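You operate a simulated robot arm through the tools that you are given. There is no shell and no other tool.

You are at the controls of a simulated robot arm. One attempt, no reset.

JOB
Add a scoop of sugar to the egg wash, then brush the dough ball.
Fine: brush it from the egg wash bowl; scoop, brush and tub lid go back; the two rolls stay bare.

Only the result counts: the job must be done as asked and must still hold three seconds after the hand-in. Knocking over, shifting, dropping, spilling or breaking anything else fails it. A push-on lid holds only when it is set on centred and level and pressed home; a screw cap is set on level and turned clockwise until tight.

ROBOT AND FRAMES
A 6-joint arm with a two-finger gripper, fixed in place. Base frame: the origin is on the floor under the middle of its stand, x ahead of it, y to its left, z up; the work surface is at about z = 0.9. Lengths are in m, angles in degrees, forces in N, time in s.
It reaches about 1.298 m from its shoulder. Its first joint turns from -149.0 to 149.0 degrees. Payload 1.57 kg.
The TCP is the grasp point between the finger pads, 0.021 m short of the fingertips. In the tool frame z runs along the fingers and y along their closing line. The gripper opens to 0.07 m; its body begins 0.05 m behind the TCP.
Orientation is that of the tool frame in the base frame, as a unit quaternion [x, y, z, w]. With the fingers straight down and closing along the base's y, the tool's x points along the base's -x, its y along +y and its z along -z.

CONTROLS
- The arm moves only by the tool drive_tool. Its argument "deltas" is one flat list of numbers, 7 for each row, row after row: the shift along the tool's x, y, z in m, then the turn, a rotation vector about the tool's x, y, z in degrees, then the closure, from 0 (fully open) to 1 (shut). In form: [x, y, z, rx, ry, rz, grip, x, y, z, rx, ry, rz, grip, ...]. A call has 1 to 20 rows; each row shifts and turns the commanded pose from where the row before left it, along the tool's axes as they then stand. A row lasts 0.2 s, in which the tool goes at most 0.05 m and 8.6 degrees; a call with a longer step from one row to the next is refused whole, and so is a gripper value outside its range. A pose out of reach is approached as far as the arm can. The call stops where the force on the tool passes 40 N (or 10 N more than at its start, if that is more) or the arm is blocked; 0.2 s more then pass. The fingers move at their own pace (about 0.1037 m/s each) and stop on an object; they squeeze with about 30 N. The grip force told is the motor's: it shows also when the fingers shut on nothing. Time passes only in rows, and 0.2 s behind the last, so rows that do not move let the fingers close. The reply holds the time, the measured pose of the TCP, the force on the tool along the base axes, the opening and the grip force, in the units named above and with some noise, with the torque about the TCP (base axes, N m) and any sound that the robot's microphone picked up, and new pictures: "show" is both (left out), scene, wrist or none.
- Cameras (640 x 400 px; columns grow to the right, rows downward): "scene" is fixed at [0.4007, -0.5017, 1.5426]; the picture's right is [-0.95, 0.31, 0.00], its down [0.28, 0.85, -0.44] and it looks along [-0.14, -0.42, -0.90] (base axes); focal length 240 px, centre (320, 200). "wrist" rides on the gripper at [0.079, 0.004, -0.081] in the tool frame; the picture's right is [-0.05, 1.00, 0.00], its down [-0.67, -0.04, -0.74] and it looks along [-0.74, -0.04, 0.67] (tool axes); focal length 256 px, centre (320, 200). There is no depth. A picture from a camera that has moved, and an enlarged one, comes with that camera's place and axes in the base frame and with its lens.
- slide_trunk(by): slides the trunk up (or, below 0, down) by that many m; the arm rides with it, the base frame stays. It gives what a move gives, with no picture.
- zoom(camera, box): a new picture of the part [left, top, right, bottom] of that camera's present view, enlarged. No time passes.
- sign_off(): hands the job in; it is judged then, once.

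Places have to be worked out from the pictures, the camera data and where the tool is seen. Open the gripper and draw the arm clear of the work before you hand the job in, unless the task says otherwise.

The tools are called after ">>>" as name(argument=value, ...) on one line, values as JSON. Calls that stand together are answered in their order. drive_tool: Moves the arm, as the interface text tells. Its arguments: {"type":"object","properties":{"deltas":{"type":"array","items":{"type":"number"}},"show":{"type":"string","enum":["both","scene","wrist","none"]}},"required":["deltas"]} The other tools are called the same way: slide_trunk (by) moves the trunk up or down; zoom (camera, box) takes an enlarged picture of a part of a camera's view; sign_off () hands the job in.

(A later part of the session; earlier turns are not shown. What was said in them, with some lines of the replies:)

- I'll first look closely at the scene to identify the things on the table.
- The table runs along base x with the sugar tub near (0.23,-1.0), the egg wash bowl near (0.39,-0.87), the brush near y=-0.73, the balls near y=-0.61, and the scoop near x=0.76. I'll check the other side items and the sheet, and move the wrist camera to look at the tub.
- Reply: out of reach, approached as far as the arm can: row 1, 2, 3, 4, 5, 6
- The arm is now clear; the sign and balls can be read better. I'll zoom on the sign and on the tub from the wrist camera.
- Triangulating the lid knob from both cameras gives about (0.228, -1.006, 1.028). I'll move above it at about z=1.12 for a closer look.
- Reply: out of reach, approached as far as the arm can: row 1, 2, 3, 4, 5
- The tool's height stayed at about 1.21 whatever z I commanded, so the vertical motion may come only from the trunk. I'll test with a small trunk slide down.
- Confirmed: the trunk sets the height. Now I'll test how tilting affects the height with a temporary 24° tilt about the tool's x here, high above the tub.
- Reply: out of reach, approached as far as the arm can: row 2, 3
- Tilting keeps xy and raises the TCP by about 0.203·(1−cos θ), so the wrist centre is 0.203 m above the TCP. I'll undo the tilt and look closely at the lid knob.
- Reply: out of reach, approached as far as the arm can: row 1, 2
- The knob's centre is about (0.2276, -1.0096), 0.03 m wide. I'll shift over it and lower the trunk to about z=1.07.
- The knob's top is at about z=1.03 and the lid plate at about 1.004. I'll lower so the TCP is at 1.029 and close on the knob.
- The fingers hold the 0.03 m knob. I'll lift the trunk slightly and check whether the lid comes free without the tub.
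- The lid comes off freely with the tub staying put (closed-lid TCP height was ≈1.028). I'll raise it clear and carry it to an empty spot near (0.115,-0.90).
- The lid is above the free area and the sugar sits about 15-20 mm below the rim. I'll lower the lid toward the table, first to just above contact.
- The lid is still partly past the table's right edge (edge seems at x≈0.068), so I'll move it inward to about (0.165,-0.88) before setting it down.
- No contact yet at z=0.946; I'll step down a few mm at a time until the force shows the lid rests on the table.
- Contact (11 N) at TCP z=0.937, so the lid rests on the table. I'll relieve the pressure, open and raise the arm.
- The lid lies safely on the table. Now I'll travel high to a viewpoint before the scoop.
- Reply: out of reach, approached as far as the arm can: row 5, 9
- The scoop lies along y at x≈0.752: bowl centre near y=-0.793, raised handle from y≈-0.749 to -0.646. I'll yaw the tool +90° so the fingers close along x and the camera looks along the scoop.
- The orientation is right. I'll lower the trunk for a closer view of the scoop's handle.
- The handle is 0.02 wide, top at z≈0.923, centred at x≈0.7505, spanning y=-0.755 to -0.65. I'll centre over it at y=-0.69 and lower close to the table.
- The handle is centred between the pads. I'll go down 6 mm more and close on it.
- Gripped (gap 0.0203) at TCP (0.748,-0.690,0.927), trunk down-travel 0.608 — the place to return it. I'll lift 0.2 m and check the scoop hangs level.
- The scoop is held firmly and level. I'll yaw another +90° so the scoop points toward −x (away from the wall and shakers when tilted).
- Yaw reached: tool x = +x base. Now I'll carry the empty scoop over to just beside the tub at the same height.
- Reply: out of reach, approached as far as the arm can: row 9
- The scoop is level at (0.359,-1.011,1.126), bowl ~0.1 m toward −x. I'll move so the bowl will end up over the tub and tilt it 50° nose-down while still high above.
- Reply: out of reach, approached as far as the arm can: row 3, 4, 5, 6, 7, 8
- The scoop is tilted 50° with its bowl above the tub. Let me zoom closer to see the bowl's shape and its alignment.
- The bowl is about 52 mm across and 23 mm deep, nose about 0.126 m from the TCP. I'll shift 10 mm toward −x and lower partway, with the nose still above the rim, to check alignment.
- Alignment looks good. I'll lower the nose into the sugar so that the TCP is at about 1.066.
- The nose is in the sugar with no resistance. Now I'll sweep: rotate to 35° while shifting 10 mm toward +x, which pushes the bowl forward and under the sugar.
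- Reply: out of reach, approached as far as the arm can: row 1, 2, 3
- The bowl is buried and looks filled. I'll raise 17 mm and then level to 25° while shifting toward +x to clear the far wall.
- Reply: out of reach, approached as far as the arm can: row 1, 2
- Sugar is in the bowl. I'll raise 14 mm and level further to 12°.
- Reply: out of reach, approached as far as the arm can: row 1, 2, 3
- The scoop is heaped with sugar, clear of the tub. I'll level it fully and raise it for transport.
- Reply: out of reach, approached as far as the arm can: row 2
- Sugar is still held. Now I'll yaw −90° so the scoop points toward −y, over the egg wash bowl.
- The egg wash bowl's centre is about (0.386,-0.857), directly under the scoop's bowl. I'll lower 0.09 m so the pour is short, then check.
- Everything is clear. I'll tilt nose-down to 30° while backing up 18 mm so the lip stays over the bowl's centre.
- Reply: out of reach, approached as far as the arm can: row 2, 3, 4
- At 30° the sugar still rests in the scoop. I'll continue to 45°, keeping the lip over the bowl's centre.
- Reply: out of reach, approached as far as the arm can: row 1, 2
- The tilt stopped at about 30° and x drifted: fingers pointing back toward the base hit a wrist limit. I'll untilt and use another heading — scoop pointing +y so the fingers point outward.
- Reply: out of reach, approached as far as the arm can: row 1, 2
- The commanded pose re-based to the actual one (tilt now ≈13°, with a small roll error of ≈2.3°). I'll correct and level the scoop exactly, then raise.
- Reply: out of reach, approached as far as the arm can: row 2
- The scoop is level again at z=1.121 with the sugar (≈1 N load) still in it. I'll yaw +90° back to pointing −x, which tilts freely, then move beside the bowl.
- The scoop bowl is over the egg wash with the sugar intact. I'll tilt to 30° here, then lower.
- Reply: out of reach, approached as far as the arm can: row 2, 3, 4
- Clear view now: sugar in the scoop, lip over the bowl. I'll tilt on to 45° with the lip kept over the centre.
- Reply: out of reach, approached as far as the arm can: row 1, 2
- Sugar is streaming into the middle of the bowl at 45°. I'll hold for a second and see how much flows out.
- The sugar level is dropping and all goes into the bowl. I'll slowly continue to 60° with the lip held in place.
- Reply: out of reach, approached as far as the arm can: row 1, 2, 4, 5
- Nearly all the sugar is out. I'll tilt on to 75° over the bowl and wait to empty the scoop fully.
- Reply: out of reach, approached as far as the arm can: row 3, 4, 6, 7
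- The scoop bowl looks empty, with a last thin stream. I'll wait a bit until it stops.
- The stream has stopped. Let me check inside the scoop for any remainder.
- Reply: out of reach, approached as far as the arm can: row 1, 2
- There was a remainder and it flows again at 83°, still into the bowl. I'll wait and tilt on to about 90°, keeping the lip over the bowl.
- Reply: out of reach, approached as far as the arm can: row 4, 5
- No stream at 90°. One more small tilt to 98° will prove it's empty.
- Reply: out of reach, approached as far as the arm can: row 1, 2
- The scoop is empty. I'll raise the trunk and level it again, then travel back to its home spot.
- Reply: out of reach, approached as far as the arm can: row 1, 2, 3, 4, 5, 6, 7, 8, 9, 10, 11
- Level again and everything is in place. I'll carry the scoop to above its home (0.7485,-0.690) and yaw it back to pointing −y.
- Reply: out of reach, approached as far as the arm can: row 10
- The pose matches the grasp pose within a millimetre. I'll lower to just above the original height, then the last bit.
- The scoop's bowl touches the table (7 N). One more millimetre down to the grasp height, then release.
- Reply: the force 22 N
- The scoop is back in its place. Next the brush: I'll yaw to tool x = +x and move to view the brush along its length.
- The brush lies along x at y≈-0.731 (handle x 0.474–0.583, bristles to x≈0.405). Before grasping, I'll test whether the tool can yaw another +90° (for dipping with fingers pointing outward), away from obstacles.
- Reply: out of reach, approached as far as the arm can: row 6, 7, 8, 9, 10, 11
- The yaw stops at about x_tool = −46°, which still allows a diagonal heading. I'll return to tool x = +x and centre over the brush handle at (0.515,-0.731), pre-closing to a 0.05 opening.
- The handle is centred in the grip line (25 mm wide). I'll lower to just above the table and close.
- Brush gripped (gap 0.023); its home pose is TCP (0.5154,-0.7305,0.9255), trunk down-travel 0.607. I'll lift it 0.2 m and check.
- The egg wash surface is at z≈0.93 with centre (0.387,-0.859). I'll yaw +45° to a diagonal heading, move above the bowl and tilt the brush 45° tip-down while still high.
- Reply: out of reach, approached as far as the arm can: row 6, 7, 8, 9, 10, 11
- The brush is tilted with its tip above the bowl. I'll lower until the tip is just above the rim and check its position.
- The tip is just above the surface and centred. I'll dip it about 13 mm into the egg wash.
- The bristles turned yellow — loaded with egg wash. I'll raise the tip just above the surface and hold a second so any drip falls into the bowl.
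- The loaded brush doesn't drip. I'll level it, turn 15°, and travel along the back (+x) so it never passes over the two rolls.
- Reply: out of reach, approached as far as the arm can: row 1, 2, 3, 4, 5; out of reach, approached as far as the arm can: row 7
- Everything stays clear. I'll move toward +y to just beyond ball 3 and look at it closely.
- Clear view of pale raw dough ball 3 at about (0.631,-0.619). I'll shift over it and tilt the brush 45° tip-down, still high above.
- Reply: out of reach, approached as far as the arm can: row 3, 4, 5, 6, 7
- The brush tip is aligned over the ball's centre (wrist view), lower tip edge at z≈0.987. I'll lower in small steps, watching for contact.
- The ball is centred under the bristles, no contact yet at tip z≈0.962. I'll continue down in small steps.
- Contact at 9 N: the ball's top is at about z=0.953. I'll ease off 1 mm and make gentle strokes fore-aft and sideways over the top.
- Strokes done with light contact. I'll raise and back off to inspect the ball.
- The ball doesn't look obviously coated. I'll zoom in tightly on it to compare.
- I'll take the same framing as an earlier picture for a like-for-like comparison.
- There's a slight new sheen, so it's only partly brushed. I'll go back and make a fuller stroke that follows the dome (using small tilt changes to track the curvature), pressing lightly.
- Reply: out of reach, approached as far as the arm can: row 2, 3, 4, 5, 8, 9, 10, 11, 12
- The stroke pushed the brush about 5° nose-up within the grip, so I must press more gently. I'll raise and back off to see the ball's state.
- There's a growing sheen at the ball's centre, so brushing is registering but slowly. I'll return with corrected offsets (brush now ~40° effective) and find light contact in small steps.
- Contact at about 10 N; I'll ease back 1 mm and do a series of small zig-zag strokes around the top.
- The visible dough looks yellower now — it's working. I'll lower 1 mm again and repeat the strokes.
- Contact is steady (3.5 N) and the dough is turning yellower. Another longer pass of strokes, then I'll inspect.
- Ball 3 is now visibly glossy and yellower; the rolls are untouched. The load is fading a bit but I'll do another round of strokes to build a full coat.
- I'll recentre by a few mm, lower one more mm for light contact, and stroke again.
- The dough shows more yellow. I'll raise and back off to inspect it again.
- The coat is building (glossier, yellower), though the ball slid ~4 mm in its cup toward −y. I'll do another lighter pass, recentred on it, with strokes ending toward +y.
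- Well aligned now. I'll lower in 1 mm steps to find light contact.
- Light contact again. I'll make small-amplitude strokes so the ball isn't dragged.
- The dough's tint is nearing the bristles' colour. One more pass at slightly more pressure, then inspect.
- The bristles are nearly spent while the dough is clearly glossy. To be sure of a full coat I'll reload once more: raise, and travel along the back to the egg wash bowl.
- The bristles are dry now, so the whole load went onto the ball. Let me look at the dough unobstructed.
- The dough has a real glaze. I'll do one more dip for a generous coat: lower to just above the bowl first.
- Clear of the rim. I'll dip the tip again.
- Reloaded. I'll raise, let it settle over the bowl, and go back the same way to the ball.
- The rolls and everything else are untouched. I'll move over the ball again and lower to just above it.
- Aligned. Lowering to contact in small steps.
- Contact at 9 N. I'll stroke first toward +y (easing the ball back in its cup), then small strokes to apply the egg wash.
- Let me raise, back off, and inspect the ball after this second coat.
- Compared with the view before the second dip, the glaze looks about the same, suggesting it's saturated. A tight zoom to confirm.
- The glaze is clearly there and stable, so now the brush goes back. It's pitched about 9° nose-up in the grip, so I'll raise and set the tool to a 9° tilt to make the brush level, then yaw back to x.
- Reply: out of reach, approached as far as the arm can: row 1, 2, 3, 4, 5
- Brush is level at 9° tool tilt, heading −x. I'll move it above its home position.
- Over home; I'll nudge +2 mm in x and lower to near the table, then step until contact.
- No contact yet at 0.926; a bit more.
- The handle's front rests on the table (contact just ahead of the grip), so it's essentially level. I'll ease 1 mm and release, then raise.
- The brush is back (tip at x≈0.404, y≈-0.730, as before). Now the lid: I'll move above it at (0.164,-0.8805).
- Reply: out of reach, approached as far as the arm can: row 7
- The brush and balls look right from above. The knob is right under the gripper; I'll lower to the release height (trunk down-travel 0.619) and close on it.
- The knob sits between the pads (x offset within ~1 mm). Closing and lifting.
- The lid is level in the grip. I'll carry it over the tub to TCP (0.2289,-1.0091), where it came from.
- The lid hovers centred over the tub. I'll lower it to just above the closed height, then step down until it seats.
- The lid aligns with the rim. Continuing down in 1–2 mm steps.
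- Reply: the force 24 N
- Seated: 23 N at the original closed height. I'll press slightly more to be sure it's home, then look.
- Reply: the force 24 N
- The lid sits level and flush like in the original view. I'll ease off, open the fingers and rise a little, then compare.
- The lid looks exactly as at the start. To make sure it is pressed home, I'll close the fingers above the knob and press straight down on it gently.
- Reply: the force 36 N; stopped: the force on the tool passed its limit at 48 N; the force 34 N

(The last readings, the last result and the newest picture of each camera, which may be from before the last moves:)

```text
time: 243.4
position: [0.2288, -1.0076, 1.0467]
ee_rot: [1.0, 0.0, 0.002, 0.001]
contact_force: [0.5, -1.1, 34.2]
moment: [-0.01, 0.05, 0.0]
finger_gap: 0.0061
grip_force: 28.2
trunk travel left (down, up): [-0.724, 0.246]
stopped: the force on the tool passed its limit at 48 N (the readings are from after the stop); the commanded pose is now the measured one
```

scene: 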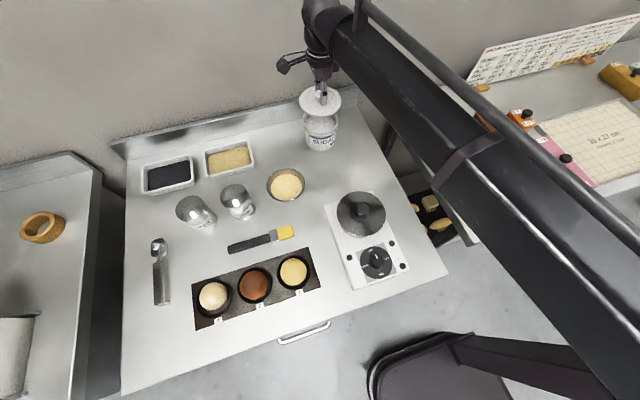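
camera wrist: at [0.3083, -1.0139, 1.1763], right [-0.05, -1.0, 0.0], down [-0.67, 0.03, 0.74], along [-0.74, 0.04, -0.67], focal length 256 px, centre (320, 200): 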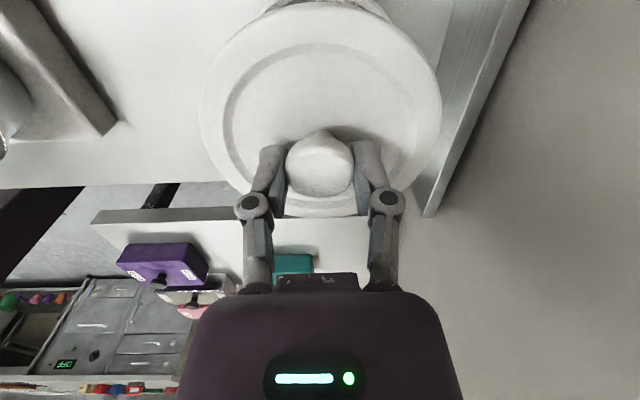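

Pressed firmly (peak 48 N), with no further travel: the lid is home. I'll back up, open the gripper, and raise clear.

>>> slide_trunk(by=0.02)

>>> drive_tool(deltas=[0, 0, 0, 0, 0, 0, 1, 0, 0, 0, 0, 0, 0, 1], show="none")

>>> slide_trunk(by=0.1)

>>> drive_tool(deltas=[0, 0, 0, 0, 0, 0, 0.5, 0, 0, 0, 0, 0, 0, 0, 0, 0, 0, 0, 0, 0, 0], show="both")

>>> zoom(camera="scene", box=[270, 80, 370, 155])

```text
time: 244.1
position: [0.23, -1.0117, 1.0627]
ee_rot: [1.0, 0.0, 0.002, 0.0]
contact_force: [-0.4, 0.1, -1.0]
moment: [-0.01, 0.0, -0.02]
finger_gap: 0.0003
grip_force: 28.4
trunk travel left (down, up): [-0.744, 0.226]
```

```text
time: 244.7
position: [0.2301, -1.0113, 1.063]
ee_rot: [1.0, 0.001, 0.001, -0.001]
contact_force: [0.3, -0.3, 0.0]
moment: [-0.02, -0.02, -0.02]
finger_gap: 0.0
grip_force: 28.6
trunk travel left (down, up): [-0.744, 0.226]
```

```text
time: 246.0
position: [0.2295, -1.01, 1.1632]
ee_rot: [1.0, 0.0, 0.002, -0.002]
contact_force: [0.4, 0.6, -0.2]
moment: [-0.03, -0.02, 0.02]
finger_gap: 0.0001
grip_force: 28.3
trunk travel left (down, up): [-0.844, 0.126]
```

```text
time: 246.8
position: [0.2299, -1.0099, 1.1633]
ee_rot: [1.0, 0.0, 0.002, -0.001]
contact_force: [-0.3, -0.2, 0.0]
moment: [0.0, 0.0, 0.01]
finger_gap: 0.0701
grip_force: 0.0
trunk travel left (down, up): [-0.844, 0.126]
camera wrist: at [0.3085, -1.0147, 1.2458], right [-0.05, -1.0, 0.0], down [-0.67, 0.03, 0.74], along [-0.74, 0.04, -0.67], focal length 256 px, centre (320, 200)
```

scene: 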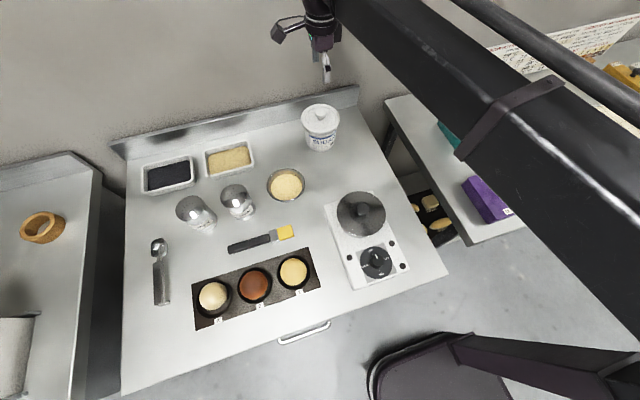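
wrist: 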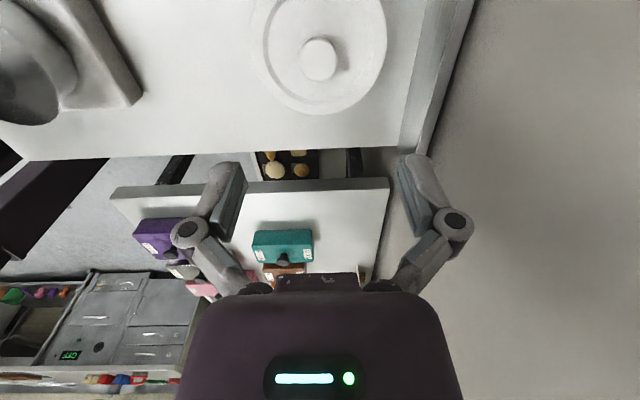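

```text
5.33 times, centred on (320, 118) of scene
camera zoom: at [0.4007, -0.5017, 1.5426], right [-0.95, 0.31, 0.0], down [0.28, 0.85, -0.44], along [-0.14, -0.42, -0.9], focal length 1282 px, centre (320, 640)
```

zoom: 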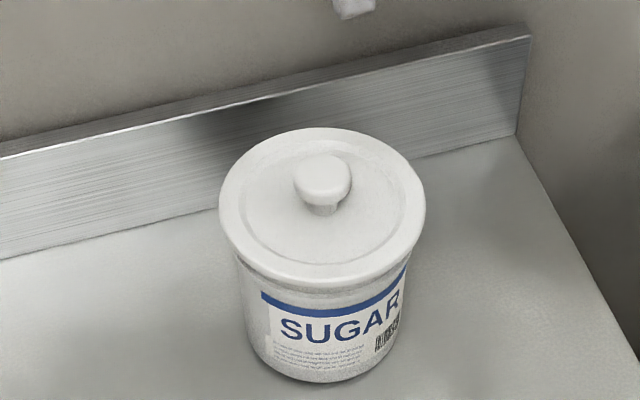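

The lid is on and level. I'll check the rest of the table in detail: balls, brush, scoop, and any spilled sugar.

>>> zoom(camera="scene", box=[110, 90, 350, 240])

>>> zoom(camera="scene", box=[130, 200, 350, 340])

>>> zoom(camera="scene", box=[190, 245, 318, 325])

>>> zoom(camera="scene", box=[130, 225, 210, 315])

```text
2.67 times, centred on (230, 165) of scene
camera zoom: at [0.4007, -0.5017, 1.5426], right [-0.95, 0.31, 0.0], down [0.28, 0.85, -0.44], along [-0.14, -0.42, -0.9], focal length 641 px, centre (560, 293)
```

zoom: 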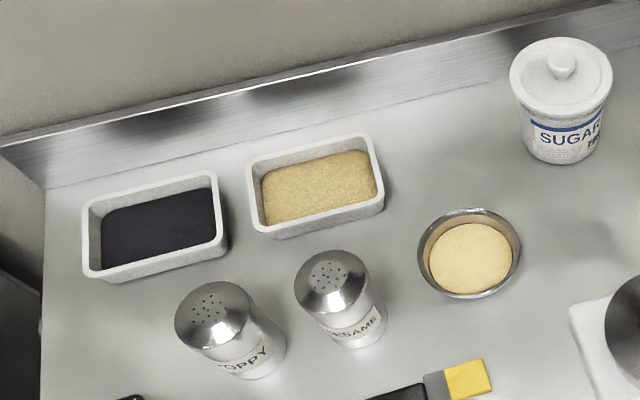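

```text
2.86 times, centred on (240, 270) of scene
camera zoom: at [0.4007, -0.5017, 1.5426], right [-0.95, 0.31, 0.0], down [0.28, 0.85, -0.44], along [-0.14, -0.42, -0.9], focal length 687 px, centre (549, 0)
```

zoom: 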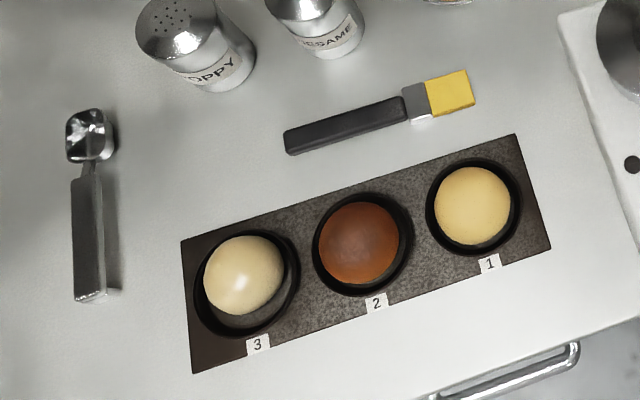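

```text
5.00 times, centred on (254, 285) of scene
camera zoom: at [0.4007, -0.5017, 1.5426], right [-0.95, 0.31, 0.0], down [0.28, 0.85, -0.44], along [-0.14, -0.42, -0.9], focal length 1202 px, centre (650, -225)
```

zoom: 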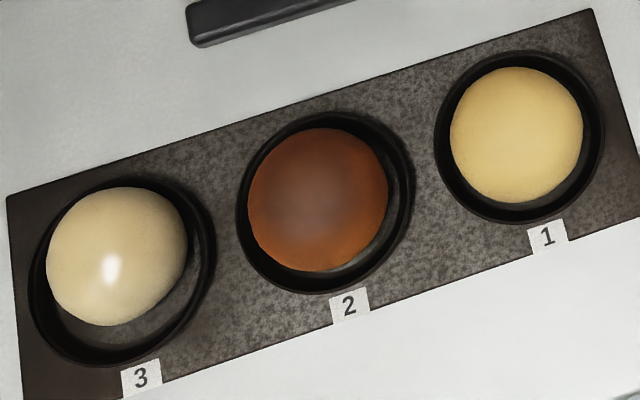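

```text
4.44 times, centred on (170, 270) of scene
camera zoom: at [0.4007, -0.5017, 1.5426], right [-0.95, 0.31, 0.0], down [0.28, 0.85, -0.44], along [-0.14, -0.42, -0.9], focal length 1068 px, centre (987, -111)
```

zoom: 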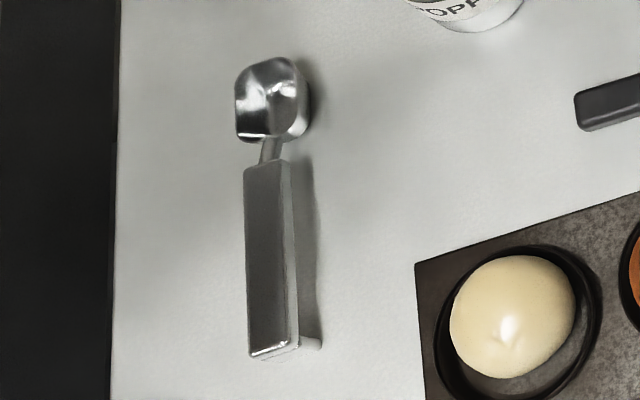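

Scoop, brush, lid and everything else match their original places; the dough ball is glazed and the two rolls are unchanged. I'll retract the arm to its starting place with the gripper open.

>>> slide_trunk(by=0.05)

>>> drive_tool(deltas=[-0.0095, -0.04425, 0, 0, 0, 0, 0, -0.0095, -0.04425, 0, 0, 0, 0, 0, -0.0095, -0.04425, 0, 0, 0, 0, 0, -0.0095, -0.04425, 0, 0, 0, 0, 0, -0.0095, -0.04425, 0, 0, 0, 0, 0, -0.0095, -0.04425, 0, 0, 0, 0, 0, -0.0095, -0.04425, 0, 0, 0, 0, 0, -0.0095, -0.04425, 0, 0, 0, 0, 0, 0, 0, 0, 0, 0, 0, 0], show="both")

```text
time: 247.7
position: [0.2303, -1.0102, 1.2132]
ee_rot: [1.0, -0.001, 0.001, -0.001]
contact_force: [-0.6, 0.1, -0.4]
moment: [-0.01, 0.03, 0.02]
finger_gap: 0.0698
grip_force: 0.1
trunk travel left (down, up): [-0.894, 0.076]
```

```text
time: 249.7
position: [0.1553, -0.6591, 1.2126]
ee_rot: [1.0, 0.0, 0.002, 0.0]
contact_force: [-0.2, -0.1, 0.3]
moment: [0.0, 0.0, 0.03]
finger_gap: 0.0701
grip_force: 0.1
trunk travel left (down, up): [-0.894, 0.076]
camera wrist: at [0.2334, -0.6641, 1.2955], right [-0.05, -1.0, 0.0], down [-0.67, 0.03, 0.74], along [-0.74, 0.04, -0.67], focal length 256 px, centre (320, 200)
```

scene: 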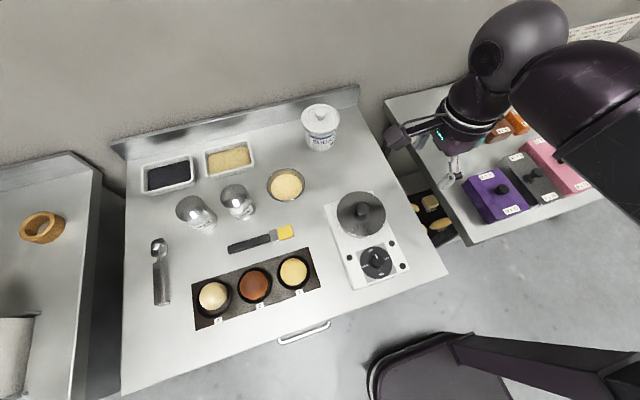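
wrist: 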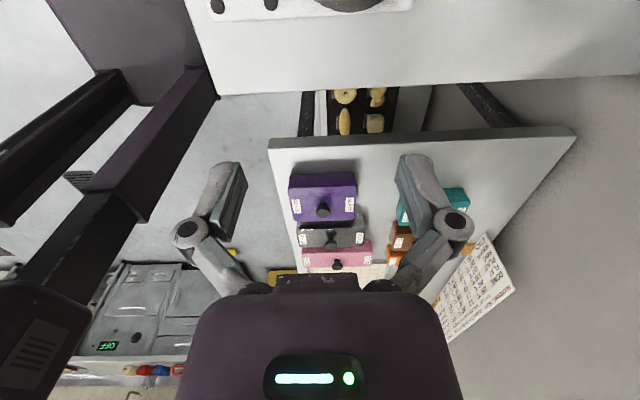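

The arm is clear with the gripper open. The sugar is in the egg wash, dough ball 3 is glazed, the rolls are bare, and the scoop, brush and lid are back, so I'm handing in.

>>> sign_off()

```text
The job is handed in.
```

I added the sugar to the egg wash and brushed the dough ball with it. The job is handed in, but I have no verdict yet.

- **Sugar:** I took one full scoop from the tub and tipped all of it into the egg wash bowl. I saw no sugar on the table in the last pictures.
- **Dough ball:** I took the pale ball in cup 3 to be the dough. It now looks glossy and yellower after two dips from the egg wash bowl. A second dip made little visible difference, so I judged it fully coated.
- **Rolls:** the rolls in cups 1 and 2 were never touched and look unchanged.
- **Put back:** in the last pictures the scoop and brush lie where they started, as near as I can measure. The lid is on level and was pressed down firmly.

Two side effects:
- The dough ball slid about 6 mm within its own cup while I brushed it.
- The brush went back with egg wash still in its bristles.

The arm is back at its starting position with the gripper open.
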